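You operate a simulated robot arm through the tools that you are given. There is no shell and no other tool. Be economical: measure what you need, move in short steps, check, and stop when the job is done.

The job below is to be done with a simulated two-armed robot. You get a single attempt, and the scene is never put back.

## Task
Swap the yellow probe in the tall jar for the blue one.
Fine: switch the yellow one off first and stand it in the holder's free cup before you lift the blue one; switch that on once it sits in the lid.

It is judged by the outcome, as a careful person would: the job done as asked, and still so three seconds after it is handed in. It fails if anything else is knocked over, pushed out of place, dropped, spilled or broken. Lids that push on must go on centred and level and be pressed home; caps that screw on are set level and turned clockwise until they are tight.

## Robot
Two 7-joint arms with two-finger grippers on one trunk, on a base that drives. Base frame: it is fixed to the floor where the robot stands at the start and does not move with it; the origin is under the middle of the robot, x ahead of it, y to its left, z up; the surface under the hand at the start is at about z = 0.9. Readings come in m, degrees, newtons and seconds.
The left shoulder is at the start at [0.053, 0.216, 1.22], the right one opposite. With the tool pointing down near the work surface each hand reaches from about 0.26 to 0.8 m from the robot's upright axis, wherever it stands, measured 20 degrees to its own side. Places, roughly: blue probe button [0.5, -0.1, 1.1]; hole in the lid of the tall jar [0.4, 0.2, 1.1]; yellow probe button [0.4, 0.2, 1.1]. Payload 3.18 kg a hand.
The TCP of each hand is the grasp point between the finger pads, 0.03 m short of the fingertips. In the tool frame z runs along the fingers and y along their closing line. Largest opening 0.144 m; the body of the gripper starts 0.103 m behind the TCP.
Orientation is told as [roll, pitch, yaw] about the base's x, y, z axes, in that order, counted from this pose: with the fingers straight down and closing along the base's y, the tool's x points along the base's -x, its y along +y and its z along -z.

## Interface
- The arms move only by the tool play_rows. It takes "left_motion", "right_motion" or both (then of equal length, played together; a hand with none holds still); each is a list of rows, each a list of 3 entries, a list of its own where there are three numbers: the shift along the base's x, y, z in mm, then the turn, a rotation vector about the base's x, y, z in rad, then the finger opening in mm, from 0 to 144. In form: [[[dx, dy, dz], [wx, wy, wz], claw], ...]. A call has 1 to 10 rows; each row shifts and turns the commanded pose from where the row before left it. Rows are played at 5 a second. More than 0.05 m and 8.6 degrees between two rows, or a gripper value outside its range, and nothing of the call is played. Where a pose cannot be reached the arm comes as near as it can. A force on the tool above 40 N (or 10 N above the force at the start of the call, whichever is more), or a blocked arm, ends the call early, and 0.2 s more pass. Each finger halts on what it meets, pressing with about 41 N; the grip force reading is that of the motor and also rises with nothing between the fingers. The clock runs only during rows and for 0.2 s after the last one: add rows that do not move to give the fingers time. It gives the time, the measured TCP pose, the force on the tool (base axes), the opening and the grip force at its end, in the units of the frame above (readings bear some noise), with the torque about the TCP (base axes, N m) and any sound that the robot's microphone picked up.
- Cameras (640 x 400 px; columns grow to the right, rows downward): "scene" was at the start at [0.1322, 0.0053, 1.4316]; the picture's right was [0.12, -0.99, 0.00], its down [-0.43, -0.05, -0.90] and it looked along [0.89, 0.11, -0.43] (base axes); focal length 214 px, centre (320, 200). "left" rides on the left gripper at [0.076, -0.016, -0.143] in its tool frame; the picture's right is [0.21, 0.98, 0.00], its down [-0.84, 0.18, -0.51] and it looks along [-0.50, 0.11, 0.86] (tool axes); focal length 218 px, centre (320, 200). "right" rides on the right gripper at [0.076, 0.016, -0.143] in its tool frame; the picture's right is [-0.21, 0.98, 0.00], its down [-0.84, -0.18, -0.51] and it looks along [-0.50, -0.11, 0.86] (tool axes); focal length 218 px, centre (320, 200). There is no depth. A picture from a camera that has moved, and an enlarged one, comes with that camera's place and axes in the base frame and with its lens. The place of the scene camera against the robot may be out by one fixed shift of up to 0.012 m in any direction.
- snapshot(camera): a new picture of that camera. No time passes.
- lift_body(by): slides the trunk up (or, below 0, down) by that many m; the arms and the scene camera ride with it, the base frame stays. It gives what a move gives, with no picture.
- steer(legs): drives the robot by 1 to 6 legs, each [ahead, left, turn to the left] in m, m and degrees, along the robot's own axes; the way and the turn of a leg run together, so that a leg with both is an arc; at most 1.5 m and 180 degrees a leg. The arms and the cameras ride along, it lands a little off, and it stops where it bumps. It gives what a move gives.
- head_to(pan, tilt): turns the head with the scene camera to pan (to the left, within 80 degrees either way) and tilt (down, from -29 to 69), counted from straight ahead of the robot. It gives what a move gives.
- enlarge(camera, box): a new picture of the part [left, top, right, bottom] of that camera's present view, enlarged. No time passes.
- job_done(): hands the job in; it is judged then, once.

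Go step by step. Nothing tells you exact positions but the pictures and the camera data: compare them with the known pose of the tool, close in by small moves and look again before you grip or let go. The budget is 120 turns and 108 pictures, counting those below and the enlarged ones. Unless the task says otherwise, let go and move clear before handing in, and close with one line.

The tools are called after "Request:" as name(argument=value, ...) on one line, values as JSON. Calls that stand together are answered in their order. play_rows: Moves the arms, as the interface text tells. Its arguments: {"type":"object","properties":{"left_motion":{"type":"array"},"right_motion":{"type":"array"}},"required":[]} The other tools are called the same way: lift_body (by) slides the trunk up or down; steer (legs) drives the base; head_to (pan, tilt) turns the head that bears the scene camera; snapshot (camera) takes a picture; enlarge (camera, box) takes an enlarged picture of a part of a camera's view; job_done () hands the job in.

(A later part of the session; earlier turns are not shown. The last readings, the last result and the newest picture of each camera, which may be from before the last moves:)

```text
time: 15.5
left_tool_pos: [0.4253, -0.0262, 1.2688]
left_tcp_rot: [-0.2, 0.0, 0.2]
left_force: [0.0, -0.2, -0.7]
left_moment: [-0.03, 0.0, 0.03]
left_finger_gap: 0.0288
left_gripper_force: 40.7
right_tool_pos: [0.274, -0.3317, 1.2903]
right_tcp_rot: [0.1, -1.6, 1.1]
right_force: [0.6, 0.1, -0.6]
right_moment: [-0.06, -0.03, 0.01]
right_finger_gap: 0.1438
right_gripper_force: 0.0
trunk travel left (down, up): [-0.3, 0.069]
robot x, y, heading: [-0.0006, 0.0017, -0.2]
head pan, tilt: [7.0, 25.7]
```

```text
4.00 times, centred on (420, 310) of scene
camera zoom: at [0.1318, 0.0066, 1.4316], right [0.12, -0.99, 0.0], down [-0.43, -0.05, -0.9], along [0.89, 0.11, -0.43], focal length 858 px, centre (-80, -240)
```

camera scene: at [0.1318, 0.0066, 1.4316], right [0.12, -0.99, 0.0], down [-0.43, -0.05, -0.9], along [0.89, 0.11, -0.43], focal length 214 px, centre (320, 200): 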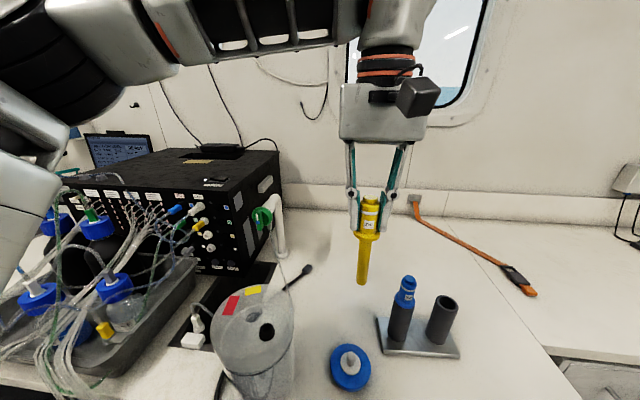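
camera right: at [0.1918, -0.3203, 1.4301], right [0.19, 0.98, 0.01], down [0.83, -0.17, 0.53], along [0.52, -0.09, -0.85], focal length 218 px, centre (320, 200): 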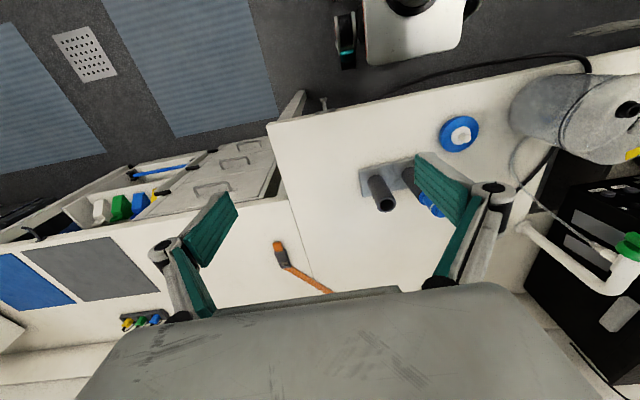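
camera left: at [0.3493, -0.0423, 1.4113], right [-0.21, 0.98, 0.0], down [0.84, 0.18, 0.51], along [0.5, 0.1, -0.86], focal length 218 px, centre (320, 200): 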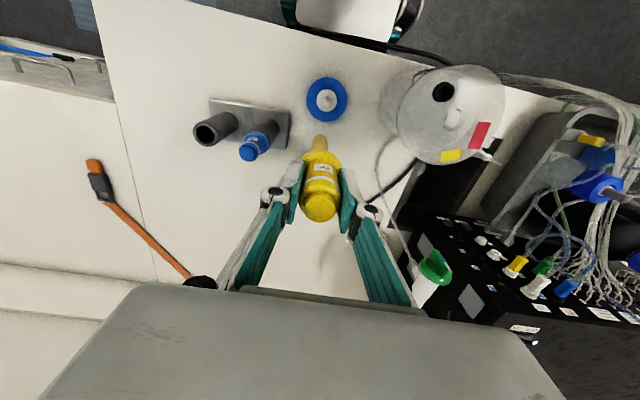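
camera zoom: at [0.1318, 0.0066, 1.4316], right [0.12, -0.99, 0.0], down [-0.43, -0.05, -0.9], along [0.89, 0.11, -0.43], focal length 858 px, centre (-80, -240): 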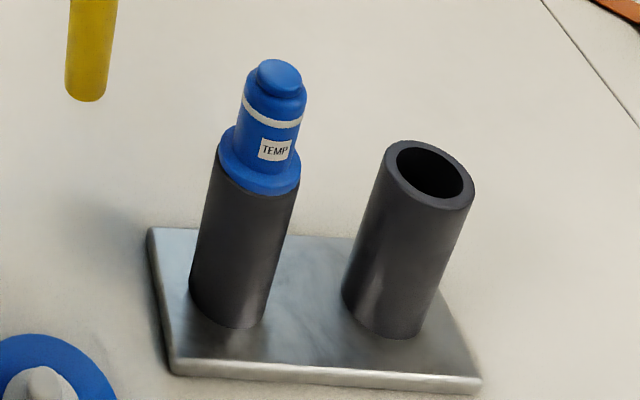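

The free cup's mouth is at about [0.484, -0.220, 1.025], and the stem clears the blue probe. I'll move above the cup.

Request:
play_rows(left_motion=[[[12, -39, 0], [0, 0, 0], 15], [[12, -39, 0], [0, 0, 0], 15], [[12, -39, 0], [0, 0, 0], 15], [[12, -39, 0], [0, 0, 0], 15], [[11, -38, 0], [0, 0, 0], 15], [[0, 0, 0], [0, 0, 0], 15]])

Request:
snapshot(camera="left")

Request:
snapshot(camera="right")

Request:
enlarge(camera="scene", box=[340, 180, 500, 360])

```text
time: 16.4
left_tool_pos: [0.5176, -0.1008, 1.3267]
left_tcp_rot: [-8.3, 1.3, 6.8]
left_force: [-0.6, -0.6, -0.5]
left_moment: [0.05, 0.03, 0.01]
left_finger_gap: 0.0289
left_gripper_force: 41.1
left hand out of reach, approached as far as the arm can: row 4
right_tool_pos: [0.2756, -0.334, 1.29]
right_tcp_rot: [0.2, -1.5, 1.2]
right_force: [0.3, -0.9, 0.0]
right_moment: [0.06, 0.02, -0.04]
right_finger_gap: 0.144
right_gripper_force: 0.1
trunk travel left (down, up): [-0.3, 0.069]
robot x, y, heading: [0.0019, -0.0008, 0.3]
head pan, tilt: [7.0, 25.7]
stopped in row 4 (left hand): the arm was blocked; the commanded pose is now the measured one
```

```text
66 pictures are left
camera left: at [0.4449, -0.1046, 1.4703], right [-0.32, 0.94, -0.14], down [0.82, 0.35, 0.46], along [0.47, 0.04, -0.88], focal length 218 px, centre (320, 200)
```

left: 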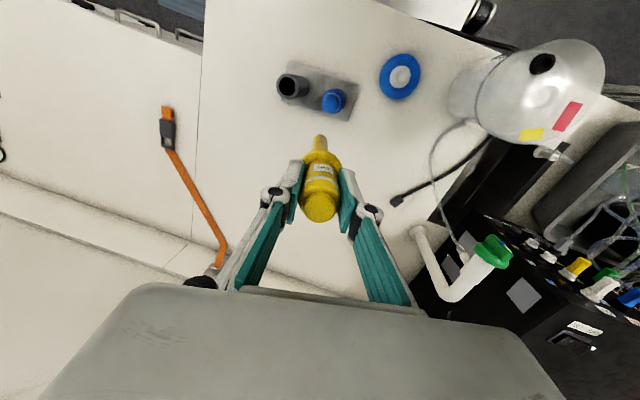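

```text
65 pictures are left
camera right: at [0.1941, -0.3204, 1.4298], right [0.19, 0.98, 0.01], down [0.83, -0.17, 0.53], along [0.52, -0.09, -0.85], focal length 218 px, centre (320, 200)
```

right: 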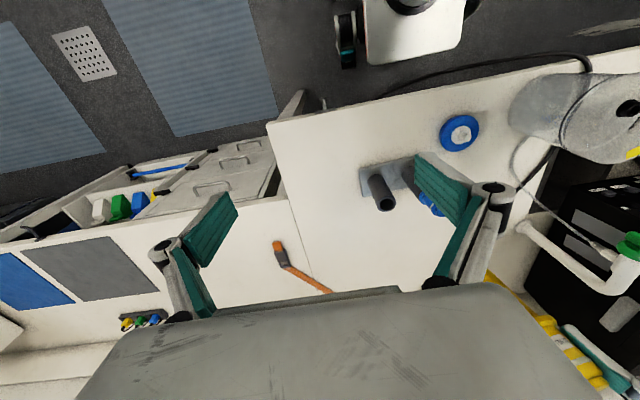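

```text
2.22 times, centred on (420, 270) of scene
camera zoom: at [0.1335, 0.0039, 1.4313], right [0.12, -0.99, 0.0], down [-0.43, -0.05, -0.9], along [0.89, 0.11, -0.43], focal length 477 px, centre (98, 44)
```

zoom: 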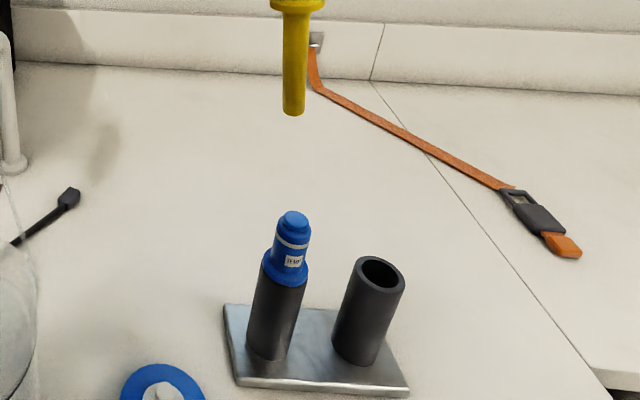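

The left arm hit its reach limit there and tilted. I'll bring it back to a comfortable pose and then slide the whole robot to the right instead.

Request:
play_rows(left_motion=[[[-20, 15, 0], [0.036, -0.006, -0.03], 15], [[-25, 20, -8], [0.036, -0.006, -0.03], 15], [[-25, 20, -12], [0.036, -0.006, -0.03], 15], [[-22, 15, -14], [0.037, -0.005, -0.029], 15], [[0, 0, 0], [0, 0, 0], 15]])

Request:
snapshot(camera="scene")

```text
time: 17.6
left_tool_pos: [0.4221, -0.032, 1.2897]
left_tcp_rot: [0.3, -0.5, -0.3]
left_force: [0.6, 0.0, -0.8]
left_moment: [0.0, 0.01, 0.01]
left_finger_gap: 0.0289
left_gripper_force: 41.6
right_tool_pos: [0.2747, -0.3319, 1.2907]
right_tcp_rot: [0.1, -1.7, 1.2]
right_force: [0.0, -0.6, -0.7]
right_moment: [0.01, 0.07, -0.02]
right_finger_gap: 0.1439
right_gripper_force: 0.0
trunk travel left (down, up): [-0.3, 0.069]
robot x, y, heading: [0.0009, -0.0015, -0.3]
head pan, tilt: [7.0, 25.7]
```

```text
63 pictures are left
camera scene: at [0.1324, 0.0053, 1.4315], right [0.12, -0.99, 0.0], down [-0.43, -0.05, -0.9], along [0.89, 0.11, -0.43], focal length 214 px, centre (320, 200)
```

scene: 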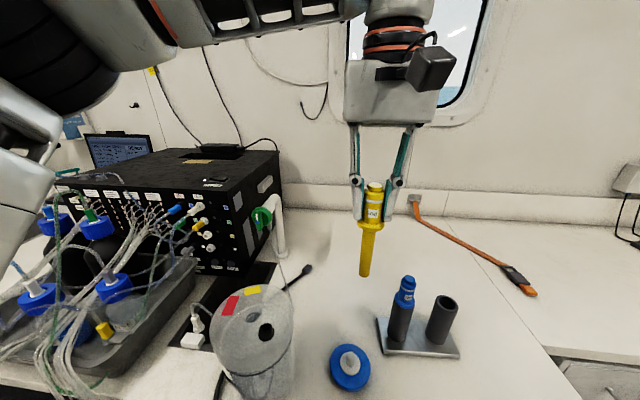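

The arm is restored. I'll strafe the base 0.2 m to the right; the probe's stem bottom is well above everything.

Request:
steer(legs=[[0, -0.2, 0]])

Request:
snapshot(camera="left")

Request:
snapshot(camera="scene")

```text
time: 20.0
left_tool_pos: [0.4219, -0.2291, 1.2902]
left_tcp_rot: [0.2, -0.6, -0.4]
left_force: [0.7, 0.4, -0.5]
left_moment: [0.01, 0.03, 0.01]
left_finger_gap: 0.0289
left_gripper_force: 40.7
right_tool_pos: [0.273, -0.5327, 1.2906]
right_tcp_rot: [0.1, -1.7, 0.9]
right_force: [0.1, -0.4, 0.3]
right_moment: [0.0, 0.03, 0.03]
right_finger_gap: 0.1439
right_gripper_force: 0.0
trunk travel left (down, up): [-0.3, 0.069]
robot x, y, heading: [0.0004, -0.1927, -0.4]
head pan, tilt: [7.0, 25.7]
```

```text
62 pictures are left
camera left: at [0.344, -0.2458, 1.431], right [-0.2, 0.98, 0.0], down [0.84, 0.17, 0.52], along [0.51, 0.1, -0.86], focal length 218 px, centre (320, 200)
```

left: 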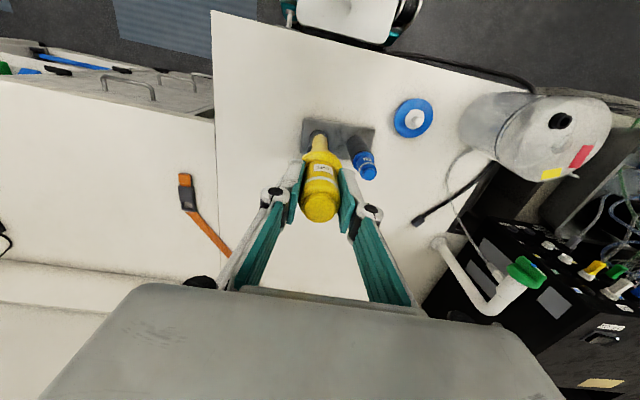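

```text
61 pictures are left
camera scene: at [0.1321, -0.1924, 1.4316], right [0.12, -0.99, 0.0], down [-0.43, -0.05, -0.9], along [0.89, 0.11, -0.43], focal length 214 px, centre (320, 200)
```

scene: 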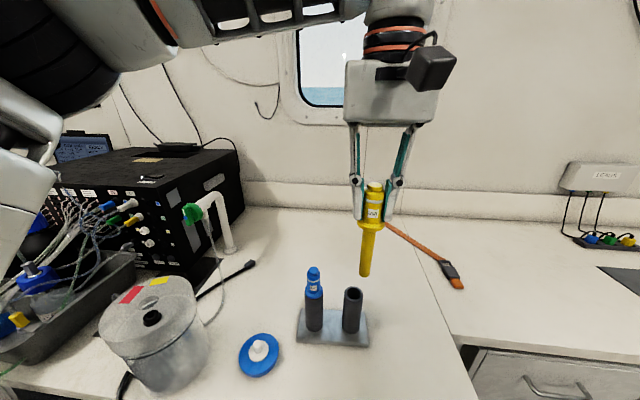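

Now I'll move over the cup's mouth, lower partway, and check the alignment.

Request:
play_rows(left_motion=[[[22, 3, -10], [0, 0.005, 0.004], 15], [[20, 3, -20], [-0.003, 0.005, 0.003], 15], [[20, 3, -20], [0, 0, 0], 15], [[0, 0, -20], [0, 0, 0], 15], [[0, 0, 0], [0, 0, 0], 15]])

Request:
enlarge(camera="left", box=[260, 100, 400, 220])

Request:
snapshot(camera="right")

Request:
enlarge(camera="scene", box=[290, 210, 430, 350])

```text
time: 21.2
left_tool_pos: [0.4854, -0.2219, 1.2194]
left_tcp_rot: [0.0, 0.1, -0.1]
left_force: [0.3, 0.9, -1.1]
left_moment: [-0.01, 0.01, -0.02]
left_finger_gap: 0.0287
left_gripper_force: 41.0
right_tool_pos: [0.2734, -0.5312, 1.291]
right_tcp_rot: [0.0, -1.7, 1.0]
right_force: [0.3, 0.4, -0.2]
right_moment: [0.01, 0.03, 0.0]
right_finger_gap: 0.1443
right_gripper_force: 0.0
trunk travel left (down, up): [-0.3, 0.069]
robot x, y, heading: [-0.0025, -0.1989, -0.1]
head pan, tilt: [7.0, 25.7]
```

```text
3.33 times, centred on (330, 160) of left
camera zoom: at [0.4088, -0.2379, 1.3614], right [-0.21, 0.98, 0.0], down [0.84, 0.18, 0.51], along [0.5, 0.11, -0.86], focal length 728 px, centre (287, 333)
```

zoom: 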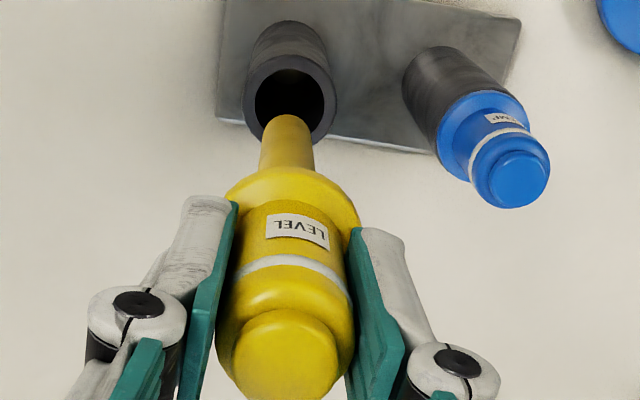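

```text
59 pictures are left
camera right: at [0.1915, -0.5166, 1.4306], right [0.19, 0.98, 0.01], down [0.83, -0.17, 0.53], along [0.52, -0.09, -0.85], focal length 218 px, centre (320, 200)
```

right: 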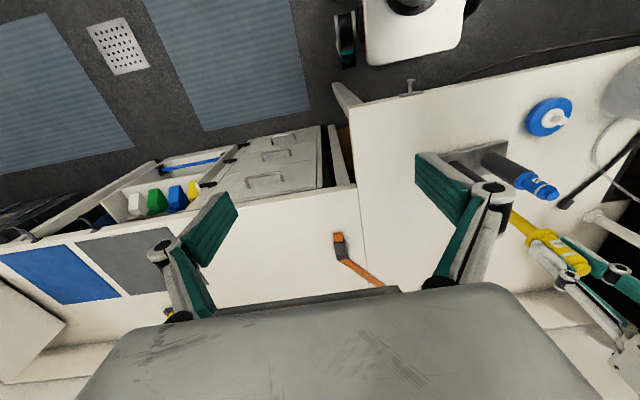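

```text
2.86 times, centred on (360, 280) of scene
camera zoom: at [0.132, -0.1922, 1.4316], right [0.12, -0.99, 0.0], down [-0.43, -0.05, -0.9], along [0.89, 0.11, -0.43], focal length 613 px, centre (206, -29)
```

zoom: 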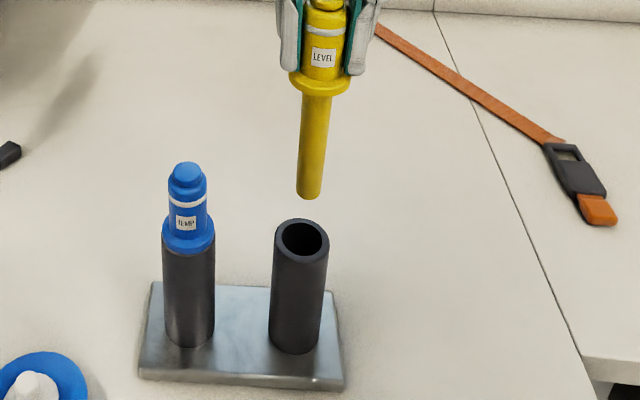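

Alignment is within about 2 mm. I'll shift +2 mm in y and lower to just above the mouth, closing the right hand's fingers so its camera can see the cup.

Request:
play_rows(left_motion=[[[0, 2, -12], [0, 0, 0], 15], [[0, 0, -15], [0, 0, 0], 15], [[0, 0, -15], [0, 0, 0], 15], [[0, 0, 0], [0, 0, 0], 15]], right_motion=[[[0, 0, 0], [0, 0, 0], 100], [[0, 0, 0], [0, 0, 0], 60], [[0, 0, 0], [0, 0, 0], 20], [[0, 0, 0], [0, 0, 0], 10]])

Request:
enlarge(camera="left", box=[270, 80, 390, 180])

Request:
enlarge(camera="right", box=[430, 120, 570, 240])

Request:
enlarge(camera="scene", box=[310, 220, 400, 310])

```text
time: 22.2
left_tool_pos: [0.482, -0.2182, 1.1783]
left_tcp_rot: [0.0, -0.1, 0.0]
left_force: [-0.7, -0.1, -1.2]
left_moment: [-0.02, 0.01, 0.01]
left_finger_gap: 0.0291
left_gripper_force: 41.3
right_tool_pos: [0.2729, -0.5311, 1.2911]
right_tcp_rot: [0.1, -1.7, 1.1]
right_force: [0.5, 0.0, -0.3]
right_moment: [0.01, -0.05, 0.02]
right_finger_gap: 0.01
right_gripper_force: 0.1
trunk travel left (down, up): [-0.3, 0.069]
robot x, y, heading: [-0.0035, -0.1939, -0.2]
head pan, tilt: [7.0, 25.7]
```

```text
4.00 times, centred on (330, 130) of left
camera zoom: at [0.4061, -0.2348, 1.319], right [-0.21, 0.98, 0.0], down [0.84, 0.18, 0.51], along [0.5, 0.11, -0.86], focal length 873 px, centre (280, 480)
```

zoom: 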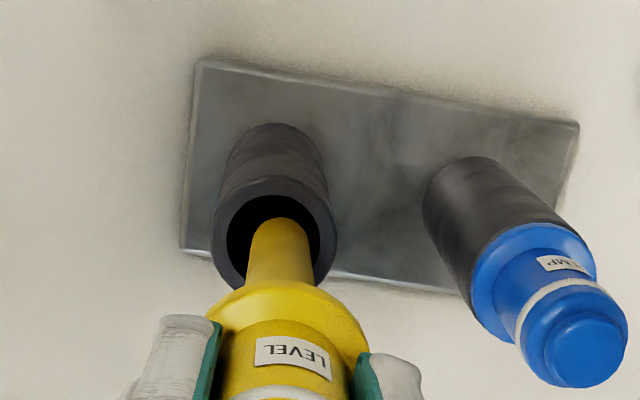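

```text
3.33 times, centred on (500, 180) of right
camera zoom: at [0.1914, -0.5166, 1.4306], right [0.19, 0.98, 0.01], down [0.83, -0.17, 0.53], along [0.52, -0.09, -0.85], focal length 728 px, centre (-280, 267)
```

zoom: 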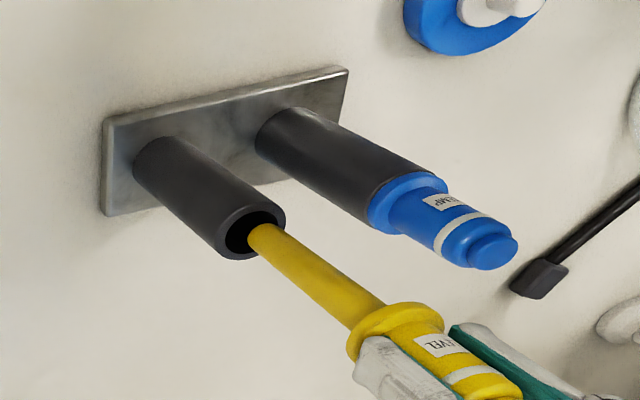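

```text
4.44 times, centred on (355, 265) of scene
camera zoom: at [0.1319, -0.1921, 1.4316], right [0.12, -0.99, 0.0], down [-0.43, -0.05, -0.9], along [0.89, 0.11, -0.43], focal length 953 px, centre (164, -89)
```

zoom: 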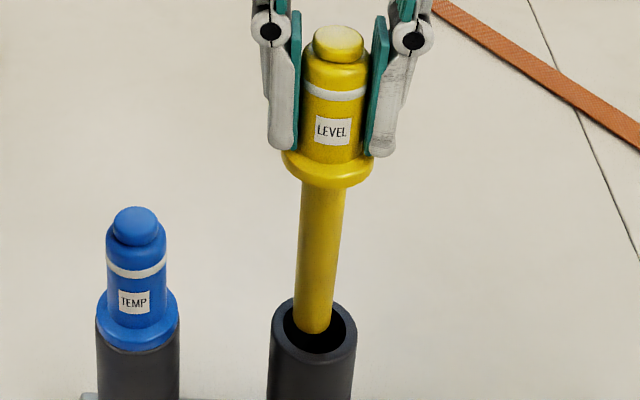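

The stem is centred in the mouth in all three views. I'll lower it in.

Request:
play_rows(left_motion=[[[0, -0.5, -10], [0, 0, 0], 15], [[0, 0, -15], [0, 0, 0], 15], [[0, 0, -15], [0, 0, 0], 15], [[0, 0, -20], [0, 0, 0], 15], [[0, 0, -20], [0, 0, 0], 15], [[0, 0, -10], [0, 0, 0], 15]])

Request:
enlarge(camera="right", box=[430, 100, 570, 220])

Request:
enlarge(camera="scene", box=[300, 240, 410, 350])

```text
time: 23.6
left_tool_pos: [0.4836, -0.2197, 1.0871]
left_tcp_rot: [0.0, -0.1, 0.1]
left_force: [0.7, 1.2, -1.2]
left_moment: [-0.03, -0.02, 0.0]
left_finger_gap: 0.0288
left_gripper_force: 41.4
right_tool_pos: [0.2733, -0.5312, 1.2903]
right_tcp_rot: [0.1, -1.7, 1.0]
right_force: [0.5, 0.8, -0.4]
right_moment: [-0.03, 0.03, 0.02]
right_finger_gap: 0.0096
right_gripper_force: 0.1
trunk travel left (down, up): [-0.3, 0.069]
robot x, y, heading: [0.0014, -0.1953, 0.0]
head pan, tilt: [7.0, 25.7]
```

```text
3.33 times, centred on (500, 160) of right
camera zoom: at [0.1917, -0.5165, 1.4305], right [0.19, 0.98, 0.01], down [0.83, -0.17, 0.53], along [0.52, -0.09, -0.85], focal length 728 px, centre (-280, 333)
```

zoom: 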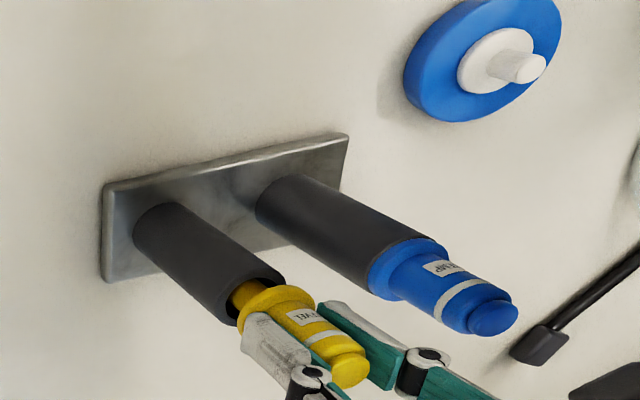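

```text
3.64 times, centred on (355, 295) of scene
camera zoom: at [0.1322, -0.1921, 1.4316], right [0.12, -0.99, 0.0], down [-0.43, -0.05, -0.9], along [0.89, 0.11, -0.43], focal length 780 px, centre (193, -146)
```

zoom: 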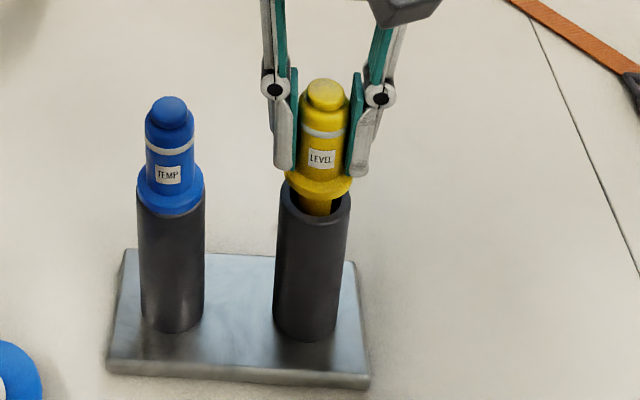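

About 15 mm remain. I'll lower gently, watching for contact.

Request:
play_rows(left_motion=[[[0, 0, -4], [0, 0, 0], 15], [[0, 0, -4], [0, 0, 0], 15], [[0, 0, -3], [0, 0, 0], 15], [[0, 0, -2], [0, 0, 0], 15], [[0, 0, -2], [0, 0, 0], 15]])

Request:
enlarge(camera="scene", box=[320, 250, 380, 310])

```text
time: 24.8
left_tool_pos: [0.4851, -0.2188, 1.0736]
left_tcp_rot: [0.0, 0.0, 0.0]
left_force: [-1.3, -0.5, -0.3]
left_moment: [0.01, 0.02, -0.02]
left_finger_gap: 0.0287
left_gripper_force: 41.4
right_tool_pos: [0.2732, -0.5302, 1.2909]
right_tcp_rot: [0.1, -1.6, 0.9]
right_force: [0.4, -0.7, 0.0]
right_moment: [0.02, 0.01, 0.0]
right_finger_gap: 0.0099
right_gripper_force: 0.0
trunk travel left (down, up): [-0.3, 0.069]
robot x, y, heading: [0.0, -0.1937, 0.1]
head pan, tilt: [7.0, 25.7]
```

```text
6.67 times, centred on (350, 280) of scene
camera zoom: at [0.1321, -0.1921, 1.4316], right [0.12, -0.99, 0.0], down [-0.43, -0.05, -0.9], along [0.89, 0.11, -0.43], focal length 1430 px, centre (120, -333)
```

zoom: 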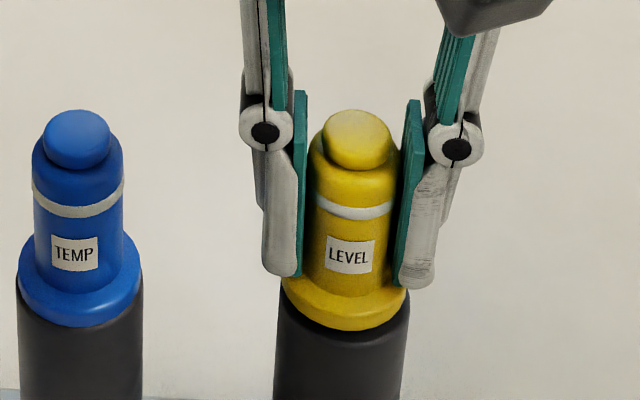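

It is nearly seated. I'll lower in 1 mm steps until there is contact.

Request:
play_rows(left_motion=[[[0, 0, -1], [0, 0, 0], 15], [[0, 0, -1], [0, 0, 0], 15], [[0, 0, -1], [0, 0, 0], 15]])

Request:
enlarge(camera="right", box=[450, 130, 550, 220])

```text
time: 25.6
left_tool_pos: [0.4825, -0.2192, 1.0697]
left_tcp_rot: [0.1, 0.1, 0.0]
left_force: [-0.4, -0.9, -0.9]
left_moment: [-0.04, -0.01, -0.01]
left_finger_gap: 0.0288
left_gripper_force: 41.5
right_tool_pos: [0.2731, -0.53, 1.2907]
right_tcp_rot: [0.1, -1.7, 1.0]
right_force: [-0.5, -0.2, 0.2]
right_moment: [0.01, 0.01, -0.01]
right_finger_gap: 0.0098
right_gripper_force: 0.0
trunk travel left (down, up): [-0.3, 0.069]
robot x, y, heading: [-0.0007, -0.1969, -0.0]
head pan, tilt: [7.0, 25.7]
```

```text
4.44 times, centred on (500, 175) of right
camera zoom: at [0.1916, -0.5165, 1.4306], right [0.19, 0.98, 0.01], down [0.83, -0.17, 0.53], along [0.52, -0.09, -0.85], focal length 970 px, centre (-480, 311)
```

zoom: 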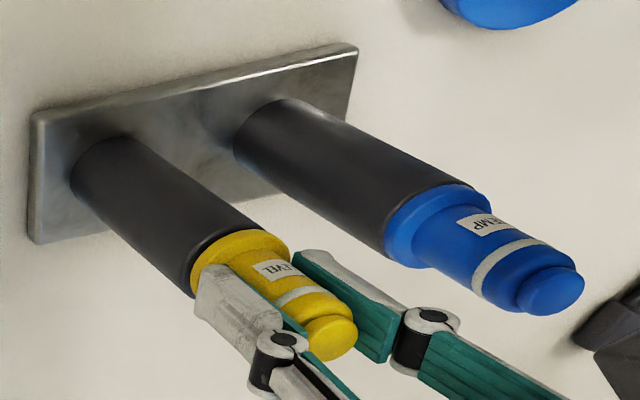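

Request:
play_rows(left_motion=[[[0, 0, -1], [0, 0, 0], 15], [[0, 0, -1], [0, 0, 0], 15]])

```text
time: 26.2
left_tool_pos: [0.4835, -0.22, 1.0676]
left_tcp_rot: [0.0, 0.1, 0.0]
left_force: [0.4, 0.0, -0.1]
left_moment: [-0.03, -0.01, -0.01]
left_finger_gap: 0.0286
left_gripper_force: 41.1
right_tool_pos: [0.2731, -0.5308, 1.2914]
right_tcp_rot: [0.0, -1.8, 1.0]
right_force: [-0.2, 0.3, 0.6]
right_moment: [-0.01, -0.01, 0.03]
right_finger_gap: 0.0099
right_gripper_force: 0.1
trunk travel left (down, up): [-0.3, 0.069]
robot x, y, heading: [-0.0034, -0.2012, -0.2]
head pan, tilt: [7.0, 25.7]
```

Force is only just turning; I'll go another 2 mm in half-steps.

Request:
play_rows(left_motion=[[[0, 0, -0.7], [0, 0, 0], 15], [[0, 0, -0.7], [0, 0, 0], 15], [[0, 0, -0.6], [0, 0, 0], 15]])

Request:
enlarge(camera="scene", box=[320, 250, 380, 310])

```text
time: 27.0
left_tool_pos: [0.483, -0.2193, 1.0679]
left_tcp_rot: [-0.1, -0.2, 0.0]
left_force: [-2.1, 1.6, 13.9]
left_moment: [-0.02, 0.32, 0.01]
left_finger_gap: 0.0286
left_gripper_force: 41.1
right_tool_pos: [0.2719, -0.5301, 1.2911]
right_tcp_rot: [0.1, -1.9, 1.0]
right_force: [0.4, -1.0, 0.1]
right_moment: [-0.01, -0.01, 0.0]
right_finger_gap: 0.0101
right_gripper_force: 0.1
trunk travel left (down, up): [-0.3, 0.069]
robot x, y, heading: [-0.0017, -0.1992, -0.0]
head pan, tilt: [7.0, 25.7]
```

```text
6.67 times, centred on (350, 280) of scene
camera zoom: at [0.1309, -0.1919, 1.4319], right [0.12, -0.99, 0.0], down [-0.43, -0.05, -0.9], along [0.9, 0.11, -0.43], focal length 1430 px, centre (120, -333)
```

zoom: 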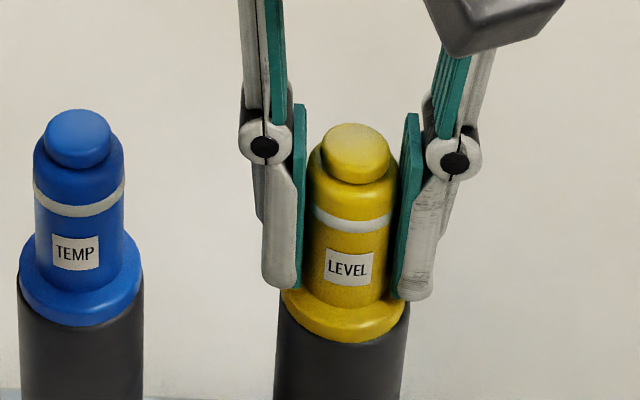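

The yellow probe is seated, with contact felt at 14 N. I'll unload, open slowly and rise.

Request:
play_rows(left_motion=[[[0, 0, 1.3], [0, 0, 0], 15], [[0, 0, 0], [0, 0, 0], 34], [[0, 0, 0], [0, 0, 0], 44], [[0, 0, 0], [0, 0, 0], 48], [[0, 0, 10], [0, 0, 0], 48], [[0, 0, 20], [0, 0, 0], 48], [[0, 0, 30], [0, 0, 0], 48], [[0, 0, 30], [0, 0, 0], 48]])

Request:
enlarge(camera="scene", box=[290, 230, 390, 330])

Request:
enlarge(camera="left", box=[260, 90, 400, 210])

```text
time: 28.8
left_tool_pos: [0.4842, -0.2211, 1.1562]
left_tcp_rot: [0.0, 0.0, 0.0]
left_force: [0.0, 0.6, 0.0]
left_moment: [-0.01, -0.01, 0.02]
left_finger_gap: 0.048
left_gripper_force: 0.0
right_tool_pos: [0.2742, -0.5308, 1.2908]
right_tcp_rot: [0.1, -1.6, 1.0]
right_force: [-0.4, 1.3, -0.7]
right_moment: [-0.02, -0.01, -0.04]
right_finger_gap: 0.01
right_gripper_force: 0.2
trunk travel left (down, up): [-0.3, 0.069]
robot x, y, heading: [-0.0028, -0.1937, -0.2]
head pan, tilt: [7.0, 25.7]
```

```text
4.00 times, centred on (340, 280) of scene
camera zoom: at [0.1315, -0.1922, 1.4317], right [0.12, -0.99, 0.0], down [-0.43, -0.05, -0.9], along [0.89, 0.11, -0.43], focal length 858 px, centre (240, -120)
```

zoom: 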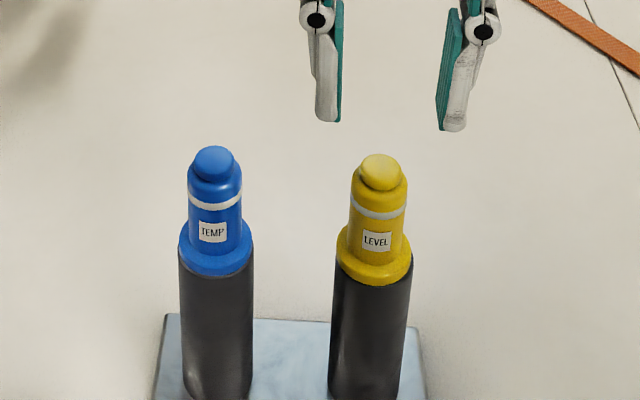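

```text
3.33 times, centred on (330, 150) of left
camera zoom: at [0.4084, -0.2363, 1.2993], right [-0.21, 0.98, 0.0], down [0.84, 0.18, 0.51], along [0.5, 0.11, -0.86], focal length 728 px, centre (287, 367)
```

zoom: 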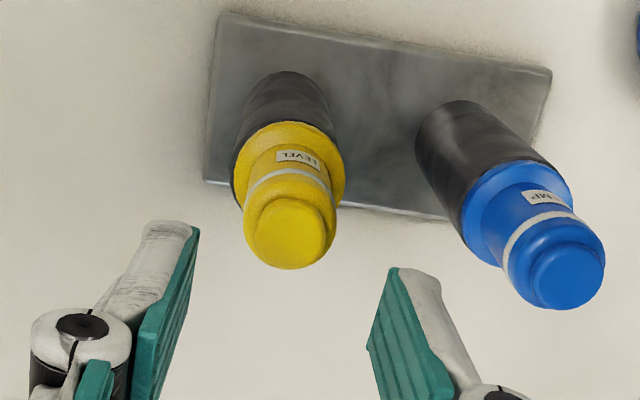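

The yellow probe stands seated in the cup. Measured relative to it, the blue probe is at about [0.479, -0.129], so I'll move above it.

Request:
play_rows(left_motion=[[[-2, 30, 0], [0, 0, 0], 48], [[-2, 30, 0], [0, 0, 0], 48], [[-1, 32, 0], [0, 0, 0], 46], [[0, 0, 0], [0, 0, 0], 44]])

Request:
enlarge(camera="left", box=[260, 100, 380, 220])

Request:
enlarge(camera="right", box=[440, 120, 580, 240])

Request:
enlarge(camera="scene", box=[270, 220, 370, 320])

```text
time: 29.8
left_tool_pos: [0.4814, -0.1275, 1.1554]
left_tcp_rot: [0.0, 0.1, 0.0]
left_force: [0.6, 0.3, -0.3]
left_moment: [0.02, 0.02, 0.0]
left_finger_gap: 0.0439
left_gripper_force: 0.1
right_tool_pos: [0.2735, -0.5314, 1.2913]
right_tcp_rot: [0.2, -1.8, 1.0]
right_force: [-0.1, -0.2, -0.2]
right_moment: [0.01, -0.04, -0.05]
right_finger_gap: 0.0097
right_gripper_force: 0.1
trunk travel left (down, up): [-0.3, 0.069]
robot x, y, heading: [-0.0032, -0.1955, -0.3]
head pan, tilt: [7.0, 25.7]
```

```text
3.33 times, centred on (320, 160) of left
camera zoom: at [0.4046, -0.1433, 1.2978], right [-0.21, 0.98, 0.0], down [0.84, 0.18, 0.51], along [0.5, 0.11, -0.86], focal length 728 px, centre (320, 333)
```

zoom: 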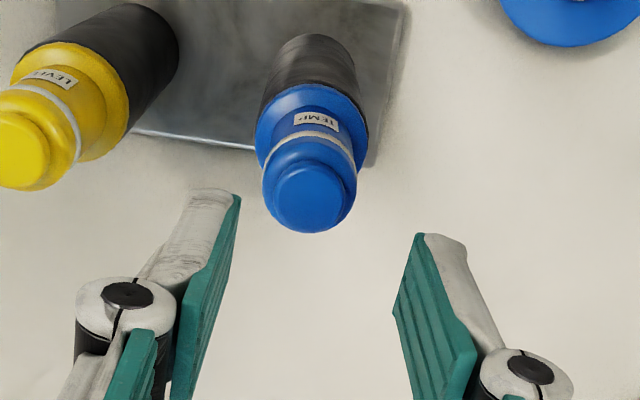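

```text
3.33 times, centred on (510, 180) of right
camera zoom: at [0.1917, -0.5178, 1.4302], right [0.19, 0.98, 0.01], down [0.83, -0.17, 0.53], along [0.52, -0.09, -0.85], focal length 728 px, centre (-313, 267)
```

zoom: 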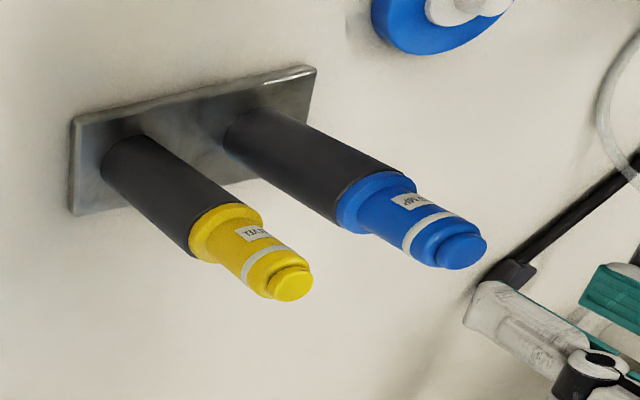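

```text
4.00 times, centred on (320, 270) of scene
camera zoom: at [0.1322, -0.1933, 1.4316], right [0.12, -0.99, 0.0], down [-0.43, -0.05, -0.9], along [0.89, 0.11, -0.43], focal length 858 px, centre (320, -80)
```

zoom: 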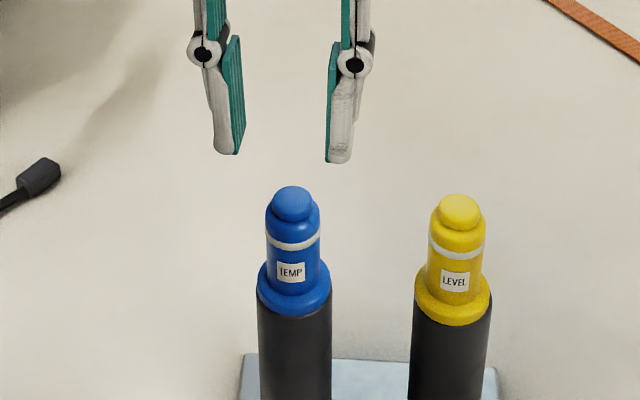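

Compared with the same view over the yellow probe, I need about -3.3 mm in y and -1.5 mm in x. I'll correct, descend to grip height, and look.

Request:
play_rows(left_motion=[[[-1.5, -3.3, -15], [0, 0, 0], 44], [[0, 0, -25], [0, 0, 0], 44], [[0, 0, -25], [0, 0, 0], 44], [[0, 0, -20], [0, 0, 0], 44], [[0, 0, 0], [0, 0, 0], 44]])

Request:
enlarge(camera="left", box=[260, 120, 380, 240])

Request:
enlarge(camera="scene", box=[280, 240, 360, 320])

```text
time: 31.0
left_tool_pos: [0.4778, -0.1305, 1.0713]
left_tcp_rot: [0.1, 0.1, 0.0]
left_force: [-0.2, 0.0, 0.2]
left_moment: [-0.02, 0.01, -0.03]
left_finger_gap: 0.044
left_gripper_force: 0.1
right_tool_pos: [0.2732, -0.5304, 1.2912]
right_tcp_rot: [0.1, -1.7, 1.1]
right_force: [1.0, -0.7, -0.6]
right_moment: [0.01, 0.01, 0.05]
right_finger_gap: 0.0098
right_gripper_force: 0.1
trunk travel left (down, up): [-0.3, 0.069]
robot x, y, heading: [0.0026, -0.1982, -0.0]
head pan, tilt: [7.0, 25.7]
```

```text
3.33 times, centred on (320, 180) of left
camera zoom: at [0.3998, -0.1462, 1.2134], right [-0.21, 0.98, 0.0], down [0.84, 0.18, 0.51], along [0.5, 0.11, -0.86], focal length 728 px, centre (320, 267)
```

zoom: 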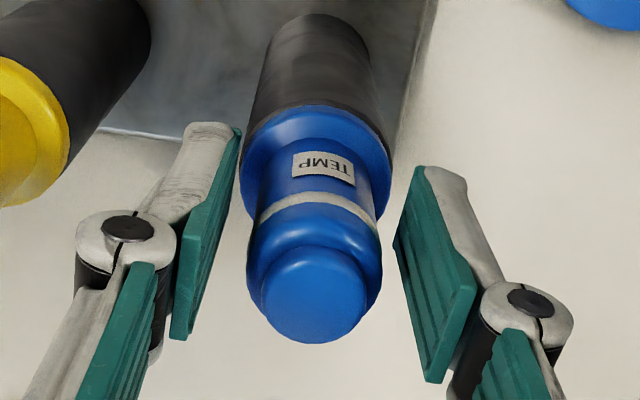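

```text
5.00 times, centred on (320, 280) of scene
camera zoom: at [0.1318, -0.1921, 1.4316], right [0.12, -0.99, 0.0], down [-0.43, -0.05, -0.9], along [0.89, 0.11, -0.43], focal length 1072 px, centre (320, -200)
```

zoom: 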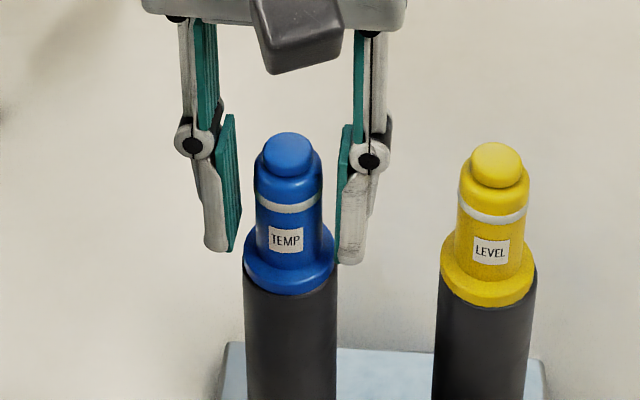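

This is the same framing as the good yellow grip. I'll close on the blue head.

Request:
play_rows(left_motion=[[[0, 0, 0], [0, 0, 0], 36], [[0, 0, 0], [0, 0, 0], 28], [[0, 0, 0], [0, 0, 0], 15], [[0, 0, 0], [0, 0, 0], 15]])

Request:
enlarge(camera="left", box=[260, 120, 380, 240])

```text
time: 32.0
left_tool_pos: [0.4756, -0.1307, 1.0722]
left_tcp_rot: [0.1, 0.0, 0.1]
left_force: [0.4, -0.9, 0.4]
left_moment: [-0.03, 0.0, 0.01]
left_finger_gap: 0.0287
left_gripper_force: 40.5
right_tool_pos: [0.274, -0.53, 1.2904]
right_tcp_rot: [0.1, -1.7, 1.0]
right_force: [0.0, -0.4, -0.4]
right_moment: [-0.01, 0.0, 0.01]
right_finger_gap: 0.0097
right_gripper_force: 0.1
trunk travel left (down, up): [-0.3, 0.069]
robot x, y, heading: [-0.0017, -0.1996, -0.1]
head pan, tilt: [7.0, 25.7]
```

```text
3.33 times, centred on (320, 180) of left
camera zoom: at [0.4002, -0.1462, 1.2135], right [-0.21, 0.98, 0.0], down [0.84, 0.18, 0.51], along [0.5, 0.11, -0.86], focal length 728 px, centre (320, 267)
```

zoom: 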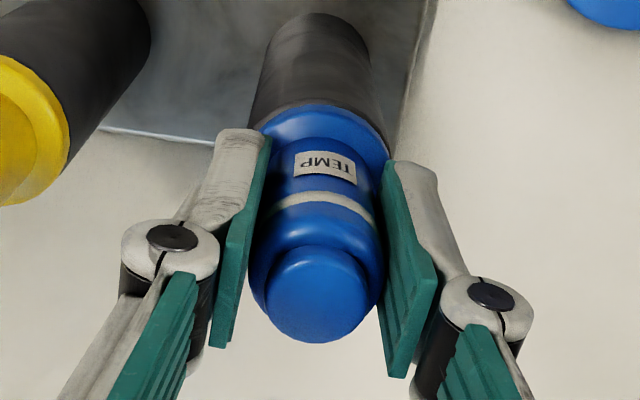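

Gripped. I'll lift it straight out.

Request:
play_rows(left_motion=[[[0, 0, 8], [0, 0, 0], 15], [[0, 0, 15], [0, 0, 0], 15], [[0, 0, 25], [0, 0, 0], 15], [[0, 0, 25], [0, 0, 0], 15], [[0, 0, 30], [0, 0, 0], 15], [[0, 0, 30], [0, 0, 0], 15], [[0, 0, 30], [0, 0, 0], 15], [[0, 0, 30], [0, 0, 0], 15], [[0, 0, 20], [0, 0, 0], 15]])

Request:
snapshot(camera="scene")

```text
time: 34.0
left_tool_pos: [0.4773, -0.1303, 1.2849]
left_tcp_rot: [0.0, 0.0, 0.0]
left_force: [-0.7, 0.6, -0.8]
left_moment: [0.01, 0.0, -0.01]
left_finger_gap: 0.0288
left_gripper_force: 41.3
right_tool_pos: [0.2728, -0.5315, 1.2903]
right_tcp_rot: [0.1, -1.7, 1.0]
right_force: [0.4, -0.4, 0.1]
right_moment: [0.05, 0.01, 0.01]
right_finger_gap: 0.0098
right_gripper_force: 0.1
trunk travel left (down, up): [-0.3, 0.069]
robot x, y, heading: [0.0007, -0.1972, -0.2]
head pan, tilt: [7.0, 25.7]
```

```text
41 pictures are left
camera scene: at [0.1319, -0.1923, 1.4316], right [0.12, -0.99, 0.0], down [-0.43, -0.05, -0.9], along [0.89, 0.11, -0.43], focal length 214 px, centre (320, 200)
```

scene: 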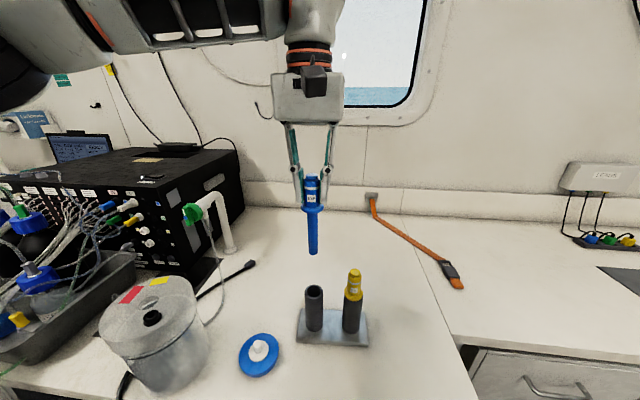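

Lifted clean. I'll pull it in to x = 0.40 and drive the base back left.

Request:
play_rows(left_motion=[[[-25, 0, 5], [0, 0, 0], 15], [[-25, 0, 5], [0, 0, 0], 15], [[-27, 0, 0], [0, 0, 0], 15], [[0, 0, 0], [0, 0, 0], 15]])

Request:
steer(legs=[[0, 0.2, 0]])

Request:
snapshot(camera="left")

Request:
snapshot(camera="scene")

```text
time: 35.0
left_tool_pos: [0.4009, -0.1288, 1.2937]
left_tcp_rot: [-0.1, 0.0, -0.1]
left_force: [-0.1, -1.1, -0.7]
left_moment: [0.01, 0.0, 0.01]
left_finger_gap: 0.0289
left_gripper_force: 41.0
right_tool_pos: [0.2736, -0.53, 1.2899]
right_tcp_rot: [0.0, -1.7, 1.0]
right_force: [0.5, 0.3, -0.5]
right_moment: [0.0, 0.02, 0.0]
right_finger_gap: 0.0098
right_gripper_force: 0.1
trunk travel left (down, up): [-0.3, 0.069]
robot x, y, heading: [-0.0041, -0.2004, -0.1]
head pan, tilt: [7.0, 25.7]
```

```text
time: 37.4
left_tool_pos: [0.4011, 0.0736, 1.2949]
left_tcp_rot: [0.0, 0.1, -0.1]
left_force: [-0.1, 0.4, -1.3]
left_moment: [-0.04, -0.01, -0.04]
left_finger_gap: 0.0288
left_gripper_force: 40.8
right_tool_pos: [0.2727, -0.3289, 1.291]
right_tcp_rot: [0.1, -1.8, 0.9]
right_force: [-0.3, -0.5, 0.4]
right_moment: [0.0, -0.04, 0.03]
right_finger_gap: 0.0097
right_gripper_force: 0.0
trunk travel left (down, up): [-0.3, 0.069]
robot x, y, heading: [-0.0008, 0.006, -0.4]
head pan, tilt: [7.0, 25.7]
```

```text
40 pictures are left
camera left: at [0.3248, 0.0566, 1.4363], right [-0.21, 0.98, 0.0], down [0.84, 0.18, 0.51], along [0.5, 0.1, -0.86], focal length 218 px, centre (320, 200)
```

left: 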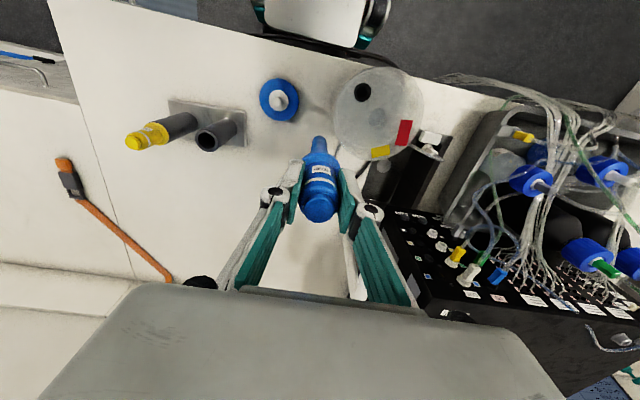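

```text
39 pictures are left
camera scene: at [0.1328, 0.0104, 1.4316], right [0.12, -0.99, 0.0], down [-0.43, -0.05, -0.9], along [0.9, 0.11, -0.43], focal length 214 px, centre (320, 200)
```

scene: 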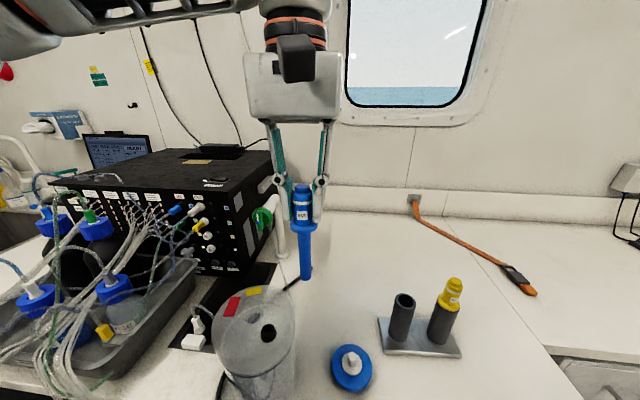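

Now I'll move the blue probe over the lid's hole, which the yellow probe left at about [0.3675, 0.1595].

Request:
play_rows(left_motion=[[[-11, 29, -3], [0, 0, 0], 15], [[-11, 29, -5], [0, 0, 0], 15], [[-11, 28, -7], [0, 0, 0], 15], [[0, 0, 0], [0, 0, 0], 15]])

Request:
enlarge(camera="left", box=[260, 90, 380, 190])

Request:
enlarge(camera="scene", box=[200, 200, 320, 380])

Request:
snapshot(camera="right")

```text
time: 38.4
left_tool_pos: [0.3678, 0.1573, 1.28]
left_tcp_rot: [-0.1, 0.0, -0.3]
left_force: [-1.0, -0.2, -0.3]
left_moment: [0.0, 0.0, 0.01]
left_finger_gap: 0.0286
left_gripper_force: 41.0
right_tool_pos: [0.2738, -0.3291, 1.2902]
right_tcp_rot: [0.2, -1.7, 0.8]
right_force: [0.0, 0.0, 0.1]
right_moment: [0.04, 0.01, 0.02]
right_finger_gap: 0.0098
right_gripper_force: 0.0
trunk travel left (down, up): [-0.3, 0.069]
robot x, y, heading: [0.0045, 0.0049, -0.4]
head pan, tilt: [7.0, 25.7]
```

```text
4.00 times, centred on (320, 140) of left
camera zoom: at [0.2912, 0.14, 1.4218], right [-0.21, 0.98, 0.0], down [0.84, 0.18, 0.51], along [0.5, 0.1, -0.86], focal length 873 px, centre (320, 440)
```

zoom: 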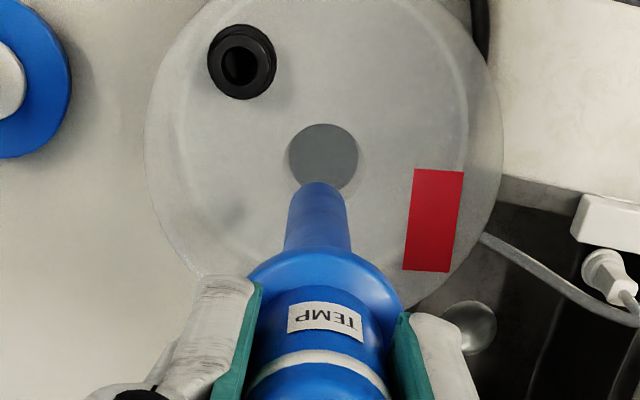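

```text
2.22 times, centred on (260, 290) of scene
camera zoom: at [0.133, 0.0091, 1.4316], right [0.12, -0.99, 0.0], down [-0.43, -0.05, -0.9], along [0.9, 0.11, -0.43], focal length 477 px, centre (453, 0)
```

zoom: 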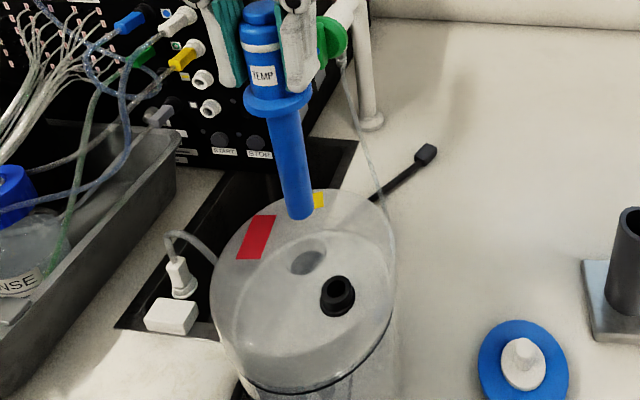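

```text
36 pictures are left
camera right: at [0.1915, -0.3155, 1.4303], right [0.19, 0.98, 0.01], down [0.83, -0.17, 0.53], along [0.52, -0.1, -0.85], focal length 218 px, centre (320, 200)
```

right: 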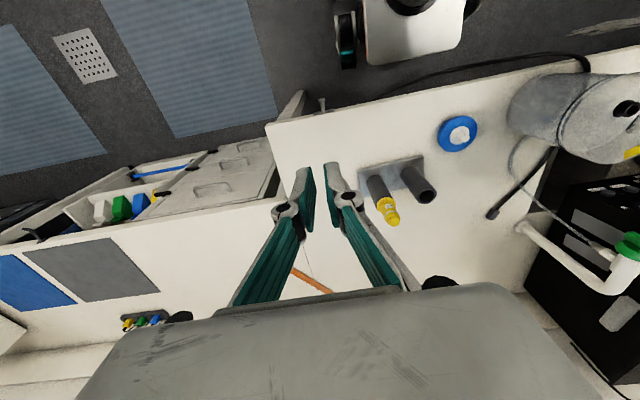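

The left view suggests about +2 mm in y. I'll bring the right hand back to its first vantage for a side view of the hole.

Request:
play_rows(right_motion=[[[8, 35, 18], [0, 0.008, -0.004], 10], [[9, 38, 18], [0, 0.008, -0.004], 10], [[9, 38, 18], [0, 0.007, -0.004], 10], [[9, 38, 18], [0, 0.007, -0.004], 10], [[9, 38, 16], [0, 0, 0], 10]], left_motion=[[[0, 1, 0], [0, 0, 0], 15], [[0, 1, -5], [0, 0, 0], 15], [[0, 0, -10], [0, 0, 0], 15], [[0, 0, -10], [0, 0, 0], 15], [[0, 0, -5], [0, 0, 0], 15]])

Request:
enlarge(camera="right", box=[420, 40, 540, 160])

Request:
enlarge(camera="left", box=[270, 80, 370, 180])

Request:
enlarge(camera="scene", box=[210, 250, 300, 350])

```text
time: 39.6
left_tool_pos: [0.3686, 0.1618, 1.2494]
left_tcp_rot: [0.0, 0.1, -0.1]
left_force: [0.4, 0.6, -1.5]
left_moment: [-0.04, 0.01, -0.02]
left_finger_gap: 0.0288
left_gripper_force: 40.7
right_tool_pos: [0.3156, -0.1393, 1.3791]
right_tcp_rot: [0.1, 0.1, -0.2]
right_force: [0.4, 0.5, 0.2]
right_moment: [-0.03, 0.04, -0.01]
right_finger_gap: 0.01
right_gripper_force: 0.0
trunk travel left (down, up): [-0.3, 0.069]
robot x, y, heading: [0.0013, 0.0045, -0.3]
head pan, tilt: [7.0, 25.7]
```

```text
3.33 times, centred on (480, 100) of right
camera zoom: at [0.2395, -0.1235, 1.5218], right [0.21, 0.98, 0.0], down [0.84, -0.18, 0.51], along [0.5, -0.11, -0.86], focal length 728 px, centre (-213, 533)
```

zoom: 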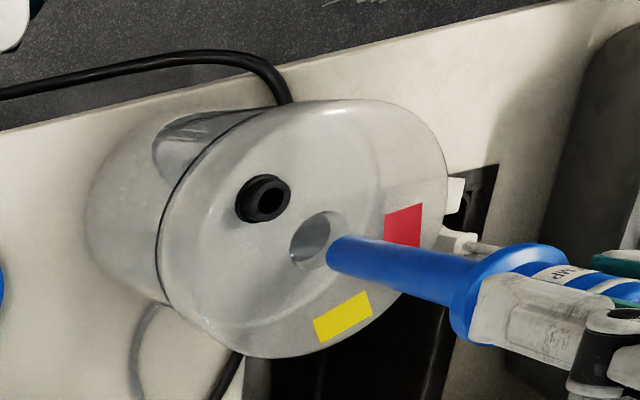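

```text
4.00 times, centred on (320, 130) of left
camera zoom: at [0.2923, 0.1461, 1.3913], right [-0.21, 0.98, 0.0], down [0.84, 0.18, 0.51], along [0.5, 0.1, -0.86], focal length 873 px, centre (320, 480)
```

zoom: 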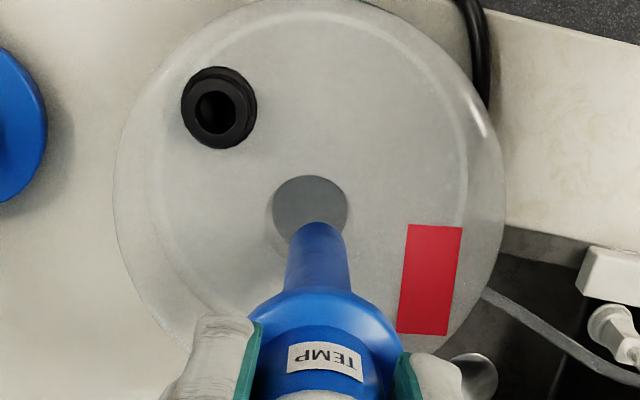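

```text
4.00 times, centred on (255, 300) of scene
camera zoom: at [0.133, 0.0121, 1.4315], right [0.12, -0.99, 0.0], down [-0.43, -0.05, -0.9], along [0.89, 0.11, -0.43], focal length 858 px, centre (580, -200)
```

zoom: 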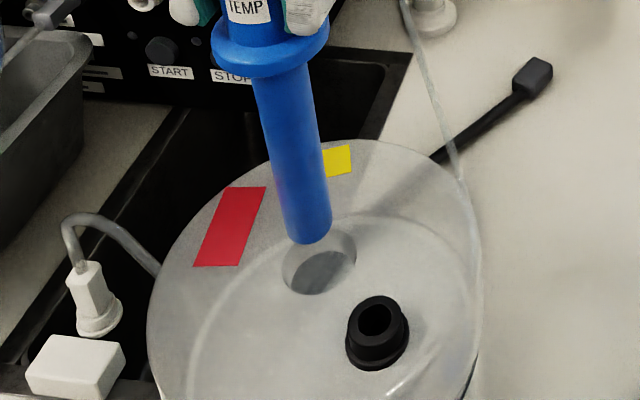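

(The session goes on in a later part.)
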